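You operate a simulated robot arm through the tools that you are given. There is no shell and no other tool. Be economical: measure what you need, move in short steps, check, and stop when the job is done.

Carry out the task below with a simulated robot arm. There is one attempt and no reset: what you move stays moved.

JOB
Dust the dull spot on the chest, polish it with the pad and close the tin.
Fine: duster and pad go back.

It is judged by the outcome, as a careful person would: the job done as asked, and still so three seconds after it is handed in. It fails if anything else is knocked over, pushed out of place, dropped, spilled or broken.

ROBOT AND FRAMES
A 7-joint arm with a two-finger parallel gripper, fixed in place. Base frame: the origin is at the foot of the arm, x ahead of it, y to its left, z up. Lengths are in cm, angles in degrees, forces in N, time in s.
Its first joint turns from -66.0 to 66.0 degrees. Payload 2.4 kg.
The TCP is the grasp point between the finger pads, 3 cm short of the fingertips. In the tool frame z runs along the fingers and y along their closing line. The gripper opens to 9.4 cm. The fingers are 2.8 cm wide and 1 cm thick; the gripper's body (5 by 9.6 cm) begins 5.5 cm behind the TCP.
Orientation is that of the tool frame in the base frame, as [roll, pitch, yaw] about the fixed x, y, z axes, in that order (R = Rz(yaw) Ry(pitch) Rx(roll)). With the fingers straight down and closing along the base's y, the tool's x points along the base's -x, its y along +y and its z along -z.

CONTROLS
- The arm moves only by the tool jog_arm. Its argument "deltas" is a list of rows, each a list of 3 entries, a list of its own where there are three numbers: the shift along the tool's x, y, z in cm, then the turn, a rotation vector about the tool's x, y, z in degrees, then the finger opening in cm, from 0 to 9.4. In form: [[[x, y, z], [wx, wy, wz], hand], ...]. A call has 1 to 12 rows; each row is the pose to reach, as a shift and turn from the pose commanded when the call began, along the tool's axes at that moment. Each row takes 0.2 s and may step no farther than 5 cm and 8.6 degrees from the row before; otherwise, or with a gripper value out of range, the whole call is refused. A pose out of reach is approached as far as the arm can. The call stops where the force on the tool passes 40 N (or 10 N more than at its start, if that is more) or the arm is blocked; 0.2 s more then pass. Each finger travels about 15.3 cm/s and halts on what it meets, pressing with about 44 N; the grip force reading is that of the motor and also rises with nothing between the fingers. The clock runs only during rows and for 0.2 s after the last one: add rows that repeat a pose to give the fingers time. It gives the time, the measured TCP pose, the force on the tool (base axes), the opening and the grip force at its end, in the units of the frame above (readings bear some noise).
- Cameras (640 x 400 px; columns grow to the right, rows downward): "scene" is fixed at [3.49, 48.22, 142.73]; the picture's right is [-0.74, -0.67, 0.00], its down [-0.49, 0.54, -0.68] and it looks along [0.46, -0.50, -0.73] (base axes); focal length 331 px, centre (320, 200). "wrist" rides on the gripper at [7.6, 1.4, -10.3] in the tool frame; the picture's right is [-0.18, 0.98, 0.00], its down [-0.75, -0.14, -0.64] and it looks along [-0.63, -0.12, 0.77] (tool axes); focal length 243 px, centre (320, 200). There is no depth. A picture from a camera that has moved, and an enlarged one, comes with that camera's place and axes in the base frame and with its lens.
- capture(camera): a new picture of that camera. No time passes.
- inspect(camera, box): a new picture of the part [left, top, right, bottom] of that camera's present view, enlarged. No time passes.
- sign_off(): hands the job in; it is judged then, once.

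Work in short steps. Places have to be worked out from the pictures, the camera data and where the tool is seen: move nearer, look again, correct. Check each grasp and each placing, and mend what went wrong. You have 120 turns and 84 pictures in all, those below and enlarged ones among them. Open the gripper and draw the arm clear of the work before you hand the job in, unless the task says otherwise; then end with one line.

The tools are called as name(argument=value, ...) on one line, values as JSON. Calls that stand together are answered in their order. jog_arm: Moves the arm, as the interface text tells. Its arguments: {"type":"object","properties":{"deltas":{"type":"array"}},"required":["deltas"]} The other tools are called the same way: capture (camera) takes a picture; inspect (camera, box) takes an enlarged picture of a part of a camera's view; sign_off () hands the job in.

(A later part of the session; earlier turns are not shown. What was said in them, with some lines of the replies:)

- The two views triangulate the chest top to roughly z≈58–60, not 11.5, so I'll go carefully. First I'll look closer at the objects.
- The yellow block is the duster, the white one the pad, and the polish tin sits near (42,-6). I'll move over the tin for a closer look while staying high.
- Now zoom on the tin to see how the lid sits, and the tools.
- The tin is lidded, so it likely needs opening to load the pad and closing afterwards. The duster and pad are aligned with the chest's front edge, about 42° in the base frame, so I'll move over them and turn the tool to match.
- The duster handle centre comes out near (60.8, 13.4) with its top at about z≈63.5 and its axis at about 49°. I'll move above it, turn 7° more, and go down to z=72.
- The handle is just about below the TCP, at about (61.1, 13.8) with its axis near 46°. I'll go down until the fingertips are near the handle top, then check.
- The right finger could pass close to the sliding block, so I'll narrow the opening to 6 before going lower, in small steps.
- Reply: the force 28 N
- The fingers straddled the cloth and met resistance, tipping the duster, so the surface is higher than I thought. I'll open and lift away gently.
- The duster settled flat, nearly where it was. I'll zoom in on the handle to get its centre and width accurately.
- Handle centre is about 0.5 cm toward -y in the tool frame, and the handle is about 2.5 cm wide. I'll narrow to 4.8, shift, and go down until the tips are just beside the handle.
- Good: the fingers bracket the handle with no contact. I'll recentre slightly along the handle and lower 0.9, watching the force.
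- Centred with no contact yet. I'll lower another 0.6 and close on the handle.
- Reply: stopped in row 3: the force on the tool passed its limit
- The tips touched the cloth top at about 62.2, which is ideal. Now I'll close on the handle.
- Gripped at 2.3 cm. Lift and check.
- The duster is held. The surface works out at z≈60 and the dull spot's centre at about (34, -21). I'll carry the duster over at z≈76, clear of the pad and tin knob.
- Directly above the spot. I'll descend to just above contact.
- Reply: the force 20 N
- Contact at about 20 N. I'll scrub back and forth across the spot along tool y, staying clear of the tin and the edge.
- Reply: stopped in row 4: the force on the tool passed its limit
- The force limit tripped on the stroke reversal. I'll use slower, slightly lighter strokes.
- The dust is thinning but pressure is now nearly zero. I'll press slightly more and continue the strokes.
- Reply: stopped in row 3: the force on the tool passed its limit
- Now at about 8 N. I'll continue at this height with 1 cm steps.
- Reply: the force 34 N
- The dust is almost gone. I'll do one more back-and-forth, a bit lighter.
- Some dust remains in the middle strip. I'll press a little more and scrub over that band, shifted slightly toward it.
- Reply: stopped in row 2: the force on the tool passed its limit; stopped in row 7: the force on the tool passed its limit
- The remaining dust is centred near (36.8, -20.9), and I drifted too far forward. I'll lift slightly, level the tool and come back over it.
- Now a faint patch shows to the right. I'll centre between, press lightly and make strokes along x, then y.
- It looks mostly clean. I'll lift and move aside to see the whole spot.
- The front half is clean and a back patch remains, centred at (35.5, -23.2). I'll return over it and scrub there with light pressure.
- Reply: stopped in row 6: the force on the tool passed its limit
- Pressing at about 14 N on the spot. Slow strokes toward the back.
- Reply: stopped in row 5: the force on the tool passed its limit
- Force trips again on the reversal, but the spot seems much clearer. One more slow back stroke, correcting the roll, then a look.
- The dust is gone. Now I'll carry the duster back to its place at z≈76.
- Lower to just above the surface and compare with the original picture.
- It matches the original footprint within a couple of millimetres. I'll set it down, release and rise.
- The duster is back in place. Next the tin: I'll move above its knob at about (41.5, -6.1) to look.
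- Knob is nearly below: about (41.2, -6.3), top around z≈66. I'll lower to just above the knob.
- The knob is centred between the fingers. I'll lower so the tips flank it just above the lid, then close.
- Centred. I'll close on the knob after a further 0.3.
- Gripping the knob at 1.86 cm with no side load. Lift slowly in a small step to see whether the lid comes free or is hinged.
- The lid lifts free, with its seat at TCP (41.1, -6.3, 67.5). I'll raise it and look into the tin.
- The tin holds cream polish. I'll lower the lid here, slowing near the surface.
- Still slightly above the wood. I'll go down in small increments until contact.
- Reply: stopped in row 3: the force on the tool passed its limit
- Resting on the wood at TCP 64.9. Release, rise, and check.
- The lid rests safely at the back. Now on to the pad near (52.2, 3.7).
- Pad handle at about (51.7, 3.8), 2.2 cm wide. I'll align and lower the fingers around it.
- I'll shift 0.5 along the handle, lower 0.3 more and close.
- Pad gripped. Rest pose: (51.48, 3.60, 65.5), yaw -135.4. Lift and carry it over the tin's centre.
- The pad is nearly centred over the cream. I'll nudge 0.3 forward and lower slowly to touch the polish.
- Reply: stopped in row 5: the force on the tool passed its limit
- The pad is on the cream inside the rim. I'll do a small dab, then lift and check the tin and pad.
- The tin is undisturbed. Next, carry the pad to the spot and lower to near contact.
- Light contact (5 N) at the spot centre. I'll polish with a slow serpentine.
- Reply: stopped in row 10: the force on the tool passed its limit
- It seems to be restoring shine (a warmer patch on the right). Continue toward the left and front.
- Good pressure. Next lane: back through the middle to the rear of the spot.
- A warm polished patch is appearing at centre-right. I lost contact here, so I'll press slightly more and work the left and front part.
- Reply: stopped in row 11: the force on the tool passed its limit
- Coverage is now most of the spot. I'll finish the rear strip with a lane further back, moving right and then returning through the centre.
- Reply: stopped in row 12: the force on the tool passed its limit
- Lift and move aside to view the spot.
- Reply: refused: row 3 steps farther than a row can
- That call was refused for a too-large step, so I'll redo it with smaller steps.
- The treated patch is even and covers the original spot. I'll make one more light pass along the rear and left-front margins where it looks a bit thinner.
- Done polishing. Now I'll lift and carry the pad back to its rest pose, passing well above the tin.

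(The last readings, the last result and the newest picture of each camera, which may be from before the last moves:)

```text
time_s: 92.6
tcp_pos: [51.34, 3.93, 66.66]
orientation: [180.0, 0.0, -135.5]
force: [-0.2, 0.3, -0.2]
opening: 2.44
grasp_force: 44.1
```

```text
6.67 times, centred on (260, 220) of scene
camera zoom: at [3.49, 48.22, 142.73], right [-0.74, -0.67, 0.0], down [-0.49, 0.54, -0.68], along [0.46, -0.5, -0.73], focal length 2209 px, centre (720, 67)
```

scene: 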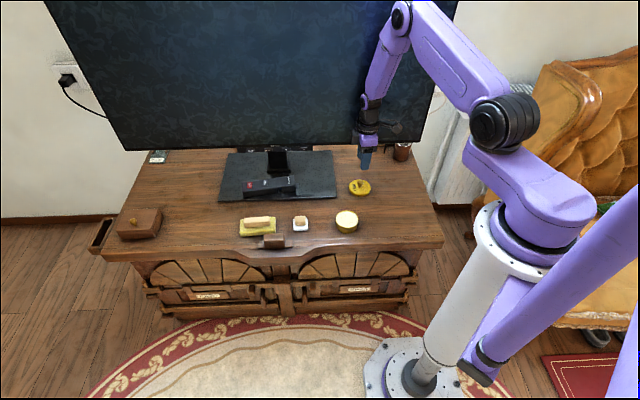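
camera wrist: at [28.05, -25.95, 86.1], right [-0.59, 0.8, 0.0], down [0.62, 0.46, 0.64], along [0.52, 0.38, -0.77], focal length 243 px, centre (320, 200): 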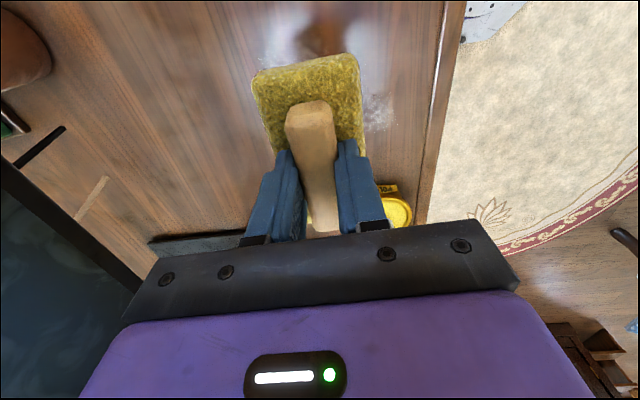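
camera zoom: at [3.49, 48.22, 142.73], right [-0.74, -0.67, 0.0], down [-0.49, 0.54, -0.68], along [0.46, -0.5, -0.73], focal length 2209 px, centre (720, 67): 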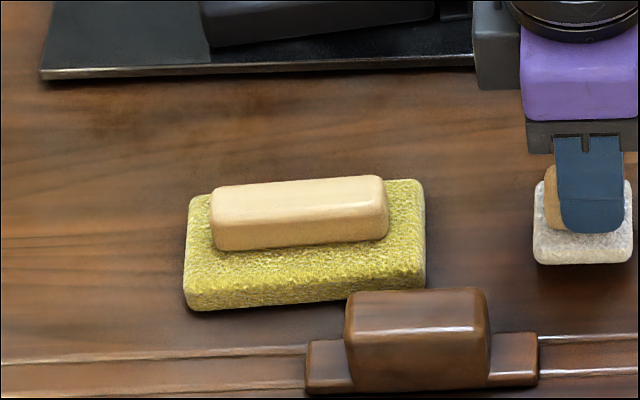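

It's about 0.4 cm off left and front versus the original picture. I'll correct, set down and release.

jog_arm(deltas=[[[0.35, -0.35, 0.4], [0, 0, 0], 1.2], [[0.35, -0.35, 0.8], [0, 0, 0], 1.2], [[0.35, -0.35, 1.1], [0, 0, 0], 1.2], [[0.35, -0.35, 1.2], [0, 0, 0], 1.2], [[0.35, -0.35, 1.2], [0, 0, 0], 3], [[0.35, -0.35, 1.1], [0, 0, 0], 4.4], [[0.35, -0.35, 0], [0, 0, 0], 4.4], [[0.35, -0.35, -4], [0, 0, 0], 4.4], [[0.35, -0.35, -8.5], [0, 0, 0], 4.4], [[0.35, -0.35, -8.5], [0, 0, 0], 4.4]])

inspect(camera="scene", box=[220, 190, 300, 250])

```text
time_s: 94.8
tcp_pos: [51.37, 3.18, 75.27]
orientation: [179.9, 0.0, -135.6]
force: [-0.3, 0.5, 0.2]
opening: 4.39
grasp_force: 0.1
```

```text
6.67 times, centred on (260, 220) of scene
camera zoom: at [3.49, 48.22, 142.73], right [-0.74, -0.67, 0.0], down [-0.49, 0.54, -0.68], along [0.46, -0.5, -0.73], focal length 2209 px, centre (720, 67)
```

zoom: 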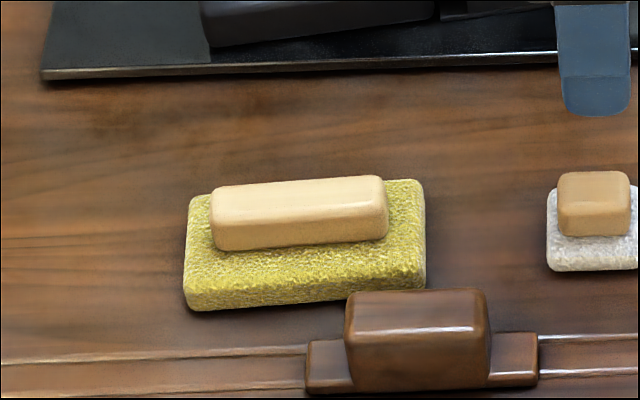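

The pad is back within 2 mm. Now I'll go above the lid, where I released it at (48.0, -22.1).

jog_arm(deltas=[[[3.4, -2.6, 0], [0, 0, -0.6], 4.4], [[6.8, -5.2, 0], [0, 0, -1.2], 4.4], [[10.2, -7.9, 0], [0, 0, -1.8], 4.4], [[13.5, -10.5, 0], [0, 0, -2.5], 4.4], [[16.8, -13.1, 0], [0, 0, -3.2], 4.4], [[20.05, -15.75, 0], [0, 0, -3.8], 4.4], [[20.05, -15.75, 4], [0, 0, -3.8], 4.4], [[20.05, -15.75, 7], [0, 0, -3.8], 4.4], [[20.05, -15.75, 7], [0, 0, -3.8], 4.4]])

inspect(camera="wrist", box=[200, 20, 440, 230])

```text
time_s: 96.8
tcp_pos: [47.96, -22.01, 68.06]
orientation: [180.0, 0.0, -131.7]
force: [0.9, 0.2, -0.6]
opening: 4.42
grasp_force: 0.2
```

```text
1.90 times, centred on (320, 125) of wrist
camera zoom: at [41.91, -26.6, 78.43], right [-0.61, 0.79, 0.0], down [0.61, 0.47, 0.64], along [0.51, 0.39, -0.77], focal length 462 px, centre (320, 343)
```

zoom: 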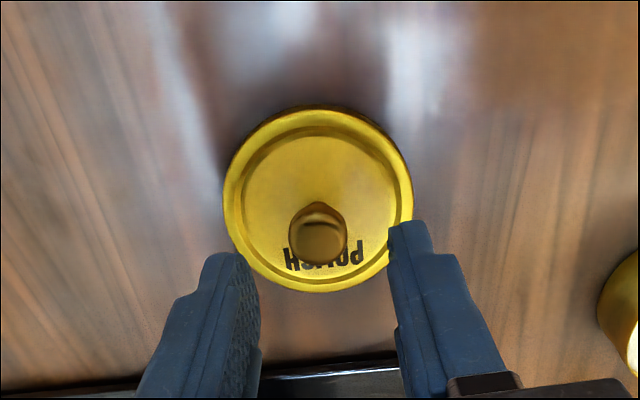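

The knob is centred. Lower to the same grip height and close.

jog_arm(deltas=[[[0, 0, 1.5], [0, 0, 0], 4.4], [[0, 0, 2.6], [0, 0, 0], 4.4], [[0, 0, 2.95], [0, 0, 0], 4.4], [[0, 0, 2.95], [0, 0, 0], 2.5], [[0, 0, 2.95], [0, 0, 0], 0.8], [[0, 0, 2.95], [0, 0, 0], 0.8]])

```text
time_s: 98.2
tcp_pos: [47.98, -22.0, 65.1]
orientation: [-179.9, -0.1, -131.7]
force: [-0.3, -0.1, -0.2]
opening: 1.98
grasp_force: 44.0
```

Held. Lift and carry back over the tin.

jog_arm(deltas=[[[0, 0, -3], [0, 0, 0], 0.8], [[0, 0, -7], [0, 0, 0], 0.8], [[-1.8, 3.9, -7], [0, 0, 0], 0.8], [[-3.6, 7.8, -7], [0, 0, 0], 0.8], [[-5.4, 11.7, -7], [0, 0, 0], 0.8], [[-7.15, 15.6, -7], [0, 0, 0], 0.8], [[-7.15, 15.6, -4.2], [0, 0, 0], 0.8], [[-7.15, 15.6, -4.2], [0, 0, 0], 0.8]])

inspect(camera="scene", box=[310, 180, 390, 240])

```text
time_s: 100.0
tcp_pos: [41.14, -6.44, 69.27]
orientation: [-179.9, 0.0, -131.7]
force: [0.0, 0.4, -0.8]
opening: 1.92
grasp_force: 43.5
```

```text
6.67 times, centred on (350, 210) of scene
camera zoom: at [3.49, 48.22, 142.73], right [-0.74, -0.67, 0.0], down [-0.49, 0.54, -0.68], along [0.46, -0.5, -0.73], focal length 2209 px, centre (120, 133)
```

zoom: 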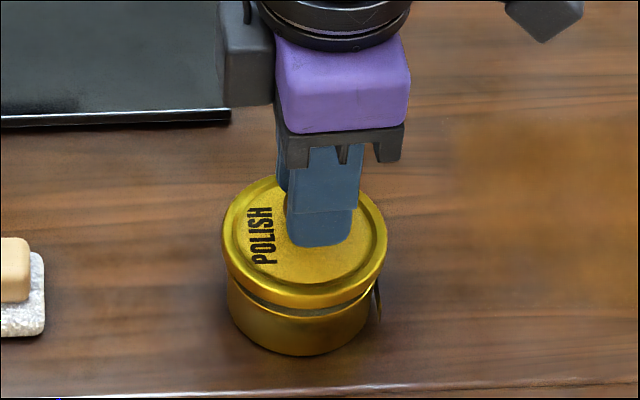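

The lid is aligned over the tin. Lower it slowly onto its seat.

jog_arm(deltas=[[[0, 0.12, 0.5], [0, 0, 0], 0.8], [[0, 0.12, 1], [0, 0, 0], 0.8], [[0, 0.12, 1.3], [0, 0, 0], 0.8], [[0, 0.12, 1.6], [0, 0, 0], 0.8], [[0, 0.12, 1.8], [0, 0, 0], 0.8], [[0, 0.12, 1.8], [0, 0, 0], 0.8]])

inspect(camera="scene", box=[310, 180, 390, 240])

```text
time_s: 101.5
tcp_pos: [41.11, -6.34, 67.66]
orientation: [-179.9, 0.0, -131.8]
force: [-1.7, 0.4, 8.3]
opening: 1.91
grasp_force: 44.2
stopped in row 6: the force on the tool passed its limit (the readings are from after the stop); the commanded pose is now the measured one
```

```text
6.67 times, centred on (350, 210) of scene
camera zoom: at [3.47, 48.22, 142.73], right [-0.74, -0.67, 0.0], down [-0.49, 0.54, -0.68], along [0.46, -0.5, -0.73], focal length 2209 px, centre (120, 133)
```

zoom: 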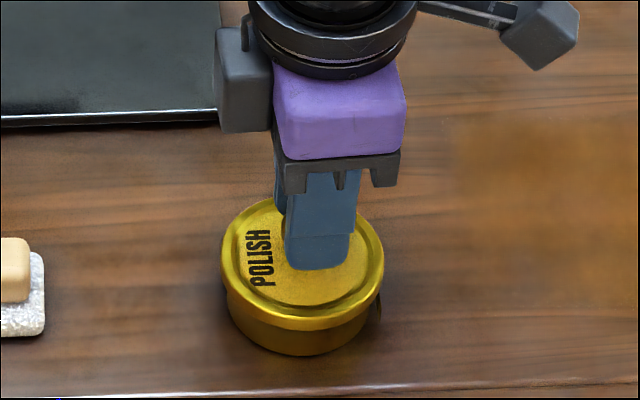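

The lid is fully seated, looking identical to the original closed state. Release, rise and withdraw.

jog_arm(deltas=[[[0, 0, 0], [0, 0, 0], 2.6], [[0, 0, 0], [0, 0, 0], 4.2], [[0, 0, -1], [0, 0, 0], 4.4], [[0, 0, -5], [0, 0, 0], 4.4], [[0, 0, -10], [0, 0, 0], 4.4], [[3, 0, -14], [0, 0, 0], 4.4], [[6, -2, -17], [0, 0, 0], 4.4], [[8, -5, -20], [0, 0, 0], 4.4], [[8, -8, -22], [0, 0, 0], 4.4], [[8, -12, -22], [0, 0, 0], 4.4], [[8, -16, -22], [0, 0, 0], 4.4], [[8, -16, -22], [0, 0, 0], 4.4]])

capture(camera="scene")

inspect(camera="scene", box=[220, 170, 420, 295])

```text
time_s: 104.1
tcp_pos: [47.68, -23.13, 89.61]
orientation: [180.0, -0.1, -131.6]
force: [0.4, -0.3, -0.5]
opening: 4.4
grasp_force: 0.1
```

```text
10 pictures are left
```

scene: 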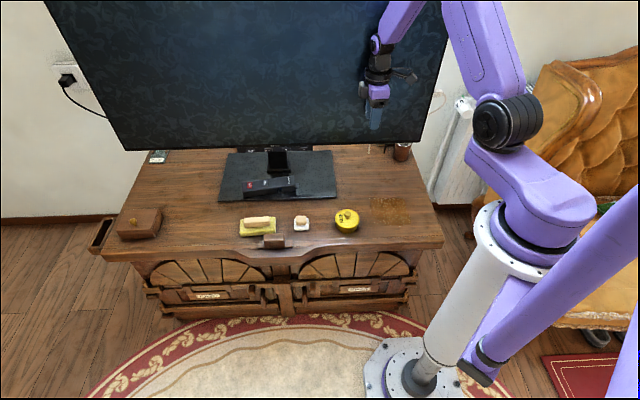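

```text
3.20 times, centred on (320, 232) of scene
camera zoom: at [3.49, 48.21, 142.73], right [-0.74, -0.67, 0.0], down [-0.49, 0.54, -0.68], along [0.46, -0.5, -0.73], focal length 1060 px, centre (320, 96)
```

zoom: 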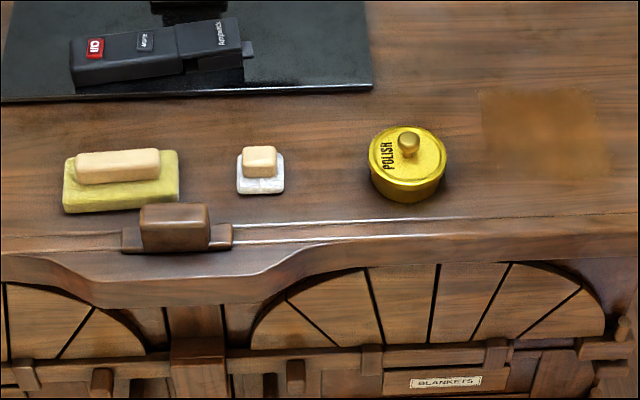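

Everything is in place. One close look at the treated patch for any missed margin.

inspect(camera="scene", box=[360, 185, 424, 237])

capture(camera="wrist")

```text
7.69 times, centred on (392, 211) of scene
camera zoom: at [3.49, 48.21, 142.73], right [-0.74, -0.67, 0.0], down [-0.49, 0.54, -0.68], along [0.46, -0.5, -0.73], focal length 2549 px, centre (-234, 115)
```

zoom: 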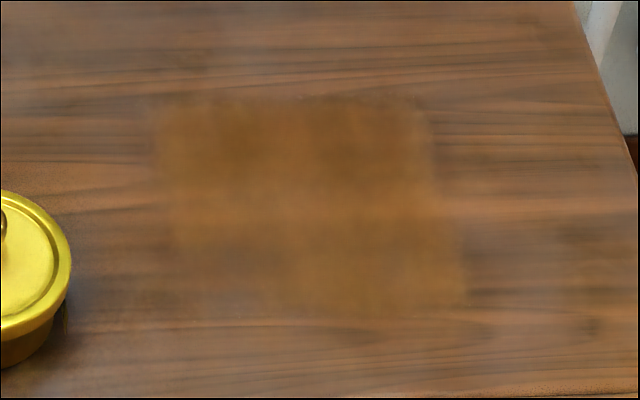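

```text
7 pictures are left
camera wrist: at [41.55, -27.78, 99.92], right [-0.61, 0.79, 0.0], down [0.61, 0.47, 0.64], along [0.51, 0.39, -0.77], focal length 243 px, centre (320, 200)
```

wrist: 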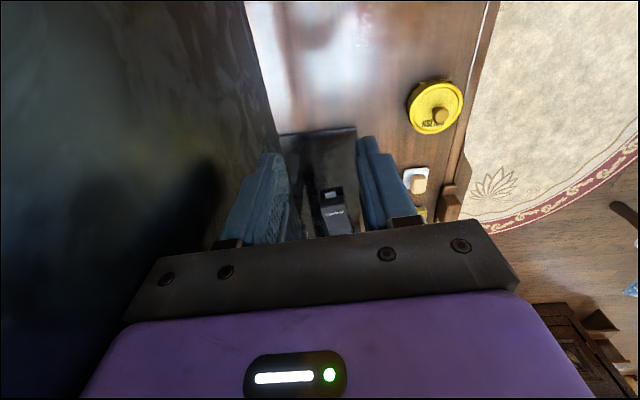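

The patch is good except its front-left corner, where the original spot's tail reached and the pad lost contact. I'll fetch the pad once more and finish that corner.

jog_arm(deltas=[[[-3.2, 2.1, 2], [0, 0, 0.6], 4.4], [[-6.4, 4.2, 4], [0, 0, 1.2], 4.4], [[-9.6, 6.3, 6], [0, 0, 1.8], 4.4], [[-12.8, 8.4, 8], [0, 0, 2.4], 4.4], [[-16, 10.5, 10], [0, 0, 3], 4.4], [[-19.2, 12.7, 12], [0, 0, 3.5], 4.4], [[-22.2, 14.76, 14], [0, 0, 3.9], 4.4], [[-22.2, 14.76, 18], [0, 0, 3.9], 4.4], [[-22.2, 14.76, 21], [0, 0, 3.9], 4.4], [[-22.2, 14.76, 21], [0, 0, 3.9], 4.4]])

inspect(camera="wrist", box=[200, 20, 440, 230])

```text
time_s: 106.3
tcp_pos: [51.64, 3.36, 68.84]
orientation: [-180.0, 0.1, -135.6]
force: [-0.1, -1.2, -0.3]
opening: 4.41
grasp_force: 0.0
```

```text
1.90 times, centred on (320, 125) of wrist
camera zoom: at [45.15, -0.74, 79.09], right [-0.56, 0.83, 0.0], down [0.64, 0.43, 0.64], along [0.53, 0.36, -0.77], focal length 462 px, centre (320, 343)
```

zoom: 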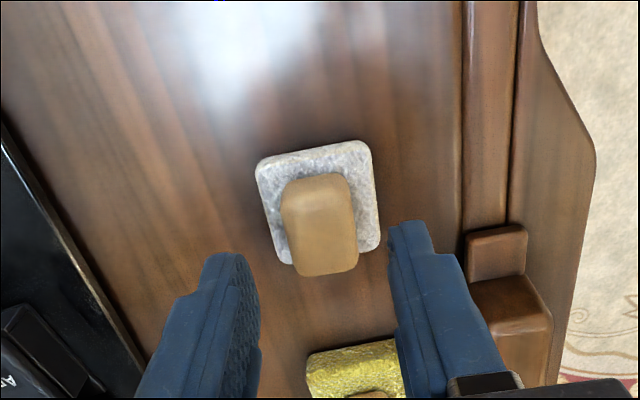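

The pad handle is centred. Lower and grip as before.

jog_arm(deltas=[[[0.25, 0.15, 1.5], [0, 0, 0], 4.4], [[0.25, 0.15, 2.8], [0, 0, 0], 4.4], [[0.25, 0.15, 3.3], [0, 0, 0], 4.4], [[0.25, 0.15, 3.3], [0, 0, 0], 2.6], [[0.25, 0.15, 3.3], [0, 0, 0], 1.2], [[0.25, 0.15, 3.3], [0, 0, 0], 1.2]])

```text
time_s: 107.7
tcp_pos: [51.18, 3.29, 65.32]
orientation: [-179.9, 0.0, -135.6]
force: [1.1, -0.4, 0.6]
opening: 2.45
grasp_force: 44.1
```

Gripped. Carry it over the tin at height to the missed corner near (33.5, -15.2).

jog_arm(deltas=[[[0, 0, -4.5], [0, 0, 0], 1.2], [[0, 0, -9.3], [0, 0, 0], 1.2], [[4.3, -0.1, -9.3], [0, 0, 0], 1.2], [[8.6, -0.3, -9.3], [0, 0, 0], 1.2], [[12.9, -0.4, -9.3], [0, 0, 0], 1.2], [[17.2, -0.5, -9.3], [0, 0, 0], 1.2], [[21.4, -0.7, -9.3], [0, 0, 0], 1.2], [[25.6, -0.8, -9.3], [0, 0, 0], 1.2], [[25.6, -0.8, -5], [0, 0, 0], 1.2], [[25.6, -0.8, -1], [0, 0, 0], 1.2], [[25.6, -0.8, 0], [0, 0, 0], 1.2], [[25.6, -0.8, 0], [0, 0, 0], 1.2]])

inspect(camera="scene", box=[330, 160, 450, 250])

```text
time_s: 110.3
tcp_pos: [33.58, -15.21, 65.34]
orientation: [180.0, 0.0, -135.6]
force: [-2.7, -0.9, 11.1]
opening: 2.48
grasp_force: 43.7
```

```text
4.44 times, centred on (390, 205) of scene
camera zoom: at [3.47, 48.22, 142.73], right [-0.74, -0.67, 0.0], down [-0.49, 0.54, -0.68], along [0.46, -0.5, -0.73], focal length 1473 px, centre (9, 178)
```

zoom: 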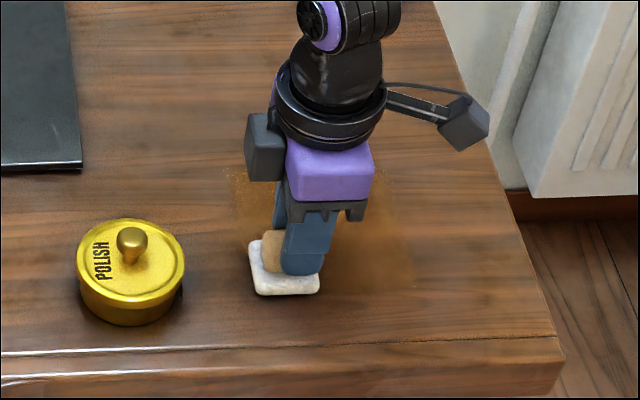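

Contact at 11 N exactly on the missed corner. Short strokes here and along the front margin.

jog_arm(deltas=[[[-0.3, 0.5, 0], [0, 0, 0], 1.2], [[0.5, 0.8, 0], [0, 0, 0], 1.2], [[1.4, 0.8, 0], [0, 0, 0], 1.2], [[2.3, 0.8, 0], [0, 0, 0], 1.2], [[3.2, 0.6, 0], [0, 0, 0], 1.2], [[3.4, -0.2, 0], [0, 0, 0], 1.2], [[2.6, -0.8, 0], [0, 0, 0], 1.2], [[1.7, -0.9, 0], [0, 0, 0], 1.2], [[0.8, -0.9, 0], [0, 0, 0], 1.2], [[-0.1, -0.9, 0], [0, 0, 0], 1.2], [[-0.7, -1.4, 0], [0, 0, 0], 1.2], [[-0.3, -2, 0], [0, 0, 0], 1.2]])

```text
time_s: 112.9
tcp_pos: [35.24, -16.37, 65.4]
orientation: [-179.9, 0.0, -135.6]
force: [0.0, 2.7, 4.8]
opening: 2.48
grasp_force: 43.7
```

Also lightly touch the rear margin: hop over to it and stroke once.

jog_arm(deltas=[[[1, -1, -1.5], [0, 0, 0], 1.2], [[3, -4.5, -1.5], [0, 0, 0], 1.2], [[5, -8, -1.5], [0, 0, 0], 1.2], [[5.4, -8.9, -0.6], [0, 0, 0], 1.2], [[5.4, -8.9, -0.1], [0, 0, 0], 1.2], [[4.6, -8.9, -0.05], [0, 0, 0], 1.2], [[3.7, -8.9, -0.05], [0, 0, 0], 1.2], [[4.6, -8.9, -0.05], [0, 0, 0], 1.2], [[5.5, -8.9, -0.05], [0, 0, 0], 1.2], [[6.4, -8.9, -0.05], [0, 0, 0], 1.2], [[7.3, -8.8, -0.05], [0, 0, 0], 1.2], [[8, -8.3, -0.05], [0, 0, 0], 1.2]])

```text
time_s: 115.5
tcp_pos: [35.24, -27.78, 65.38]
orientation: [-179.9, 0.1, -135.6]
force: [2.3, -1.1, 5.4]
opening: 2.47
grasp_force: 44.3
```

Now return the pad, again at travel height.

jog_arm(deltas=[[[0, 0, -4.7], [0, 0, 0], 1.2], [[0, 0, -9.5], [0, 0, 0], 1.2], [[-4.2, 1.4, -9.5], [0, 0, 0], 1.2], [[-8.4, 2.8, -9.5], [0, 0, 0], 1.2], [[-12.6, 4.2, -9.5], [0, 0, 0], 1.2], [[-16.8, 5.6, -9.5], [0, 0, 0], 1.2], [[-21, 7, -9.5], [0, 0, 0], 1.2], [[-25.2, 8.4, -9.5], [0, 0, 0], 1.2], [[-29.3, 9.7, -9.5], [0, 0, 0], 1.2], [[-33.4, 11.1, -9.5], [0, 0, 0], 1.2], [[-33.4, 11.1, -5], [0, 0, 0], 1.2], [[-33.4, 11.1, -1], [0, 0, 0], 1.2]])

inspect(camera="scene", box=[220, 190, 300, 250])

```text
time_s: 118.1
tcp_pos: [51.29, 3.35, 66.52]
orientation: [-180.0, 0.1, -135.6]
force: [-0.1, 0.1, -0.3]
opening: 2.46
grasp_force: 44.3
```

```text
6.67 times, centred on (260, 220) of scene
camera zoom: at [3.49, 48.22, 142.73], right [-0.74, -0.67, 0.0], down [-0.49, 0.54, -0.68], along [0.46, -0.5, -0.73], focal length 2209 px, centre (720, 67)
```

zoom: 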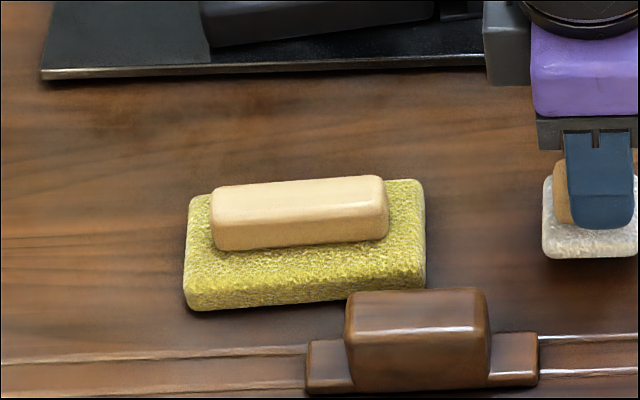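

Matches the original outline. Set down, release, rise.

jog_arm(deltas=[[[0, 0, 0.5], [0, 0, 0], 1.2], [[0, 0, 0.9], [0, 0, 0], 1.2], [[0, 0, 1.1], [0, 0, 0], 1.2], [[0, 0, 1.1], [0, 0, 0], 3], [[0, 0, 1], [0, 0, 0], 4.4], [[0, 0, 0], [0, 0, 0], 4.4], [[0, 0, -4.5], [0, 0, 0], 4.4], [[0, 0, -9], [0, 0, 0], 4.4], [[3, 0, -13], [0, 0, 0], 4.4], [[6, 0, -17], [0, 0, 0], 4.4], [[9, 0, -20], [0, 0, 0], 4.4]])

capture(camera="scene")

inspect(camera="scene", box=[220, 170, 420, 295])

```text
time_s: 120.5
tcp_pos: [44.79, -2.94, 86.36]
orientation: [-179.9, 0.0, -135.5]
force: [0.1, 0.4, -0.5]
opening: 4.38
grasp_force: 0.0
```

```text
3 pictures are left
```

scene: 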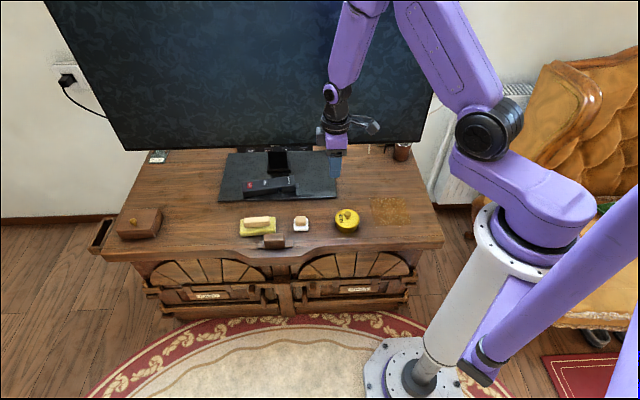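

```text
3.20 times, centred on (320, 232) of scene
camera zoom: at [3.49, 48.22, 142.73], right [-0.74, -0.67, 0.0], down [-0.49, 0.54, -0.68], along [0.46, -0.5, -0.73], focal length 1060 px, centre (320, 96)
```

zoom: 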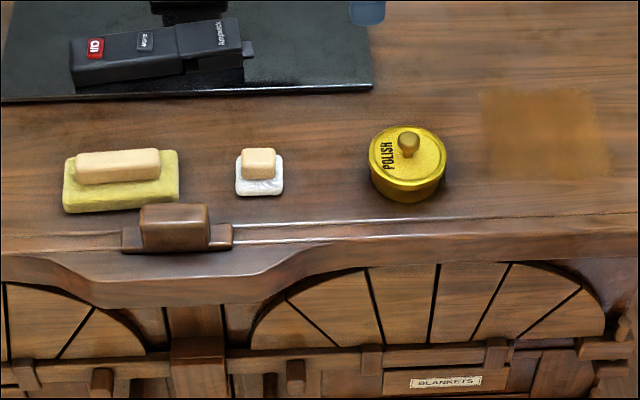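

The patch is now complete with no dust left, the tin is closed, and the duster and pad are back in place. I'll open the gripper and draw the arm back before handing in.

jog_arm(deltas=[[[2, -3, -2], [0, 0, 0], 7], [[5, -6, -3], [0, 0, 0], 9.4], [[8, -9, -3], [0, 0, 0], 9.4], [[11, -12, -3], [0, 0, 0], 9.4], [[13, -12, -3], [0, 0, 0], 9.4], [[13, -12, -3], [0, 0, 0], 9.4]])

```text
time_s: 121.9
tcp_pos: [43.94, -20.66, 89.4]
orientation: [180.0, -0.1, -135.6]
force: [-0.4, -0.4, 0.4]
opening: 9.4
grasp_force: 0.2
```

sign_off()

```text
The job is handed in.
```

I dusted the dull spot and polished it with cream from the tin. The tin's lid is back on, the duster and pad are back within a few millimetres of where they started, and the arm is clear of the work.
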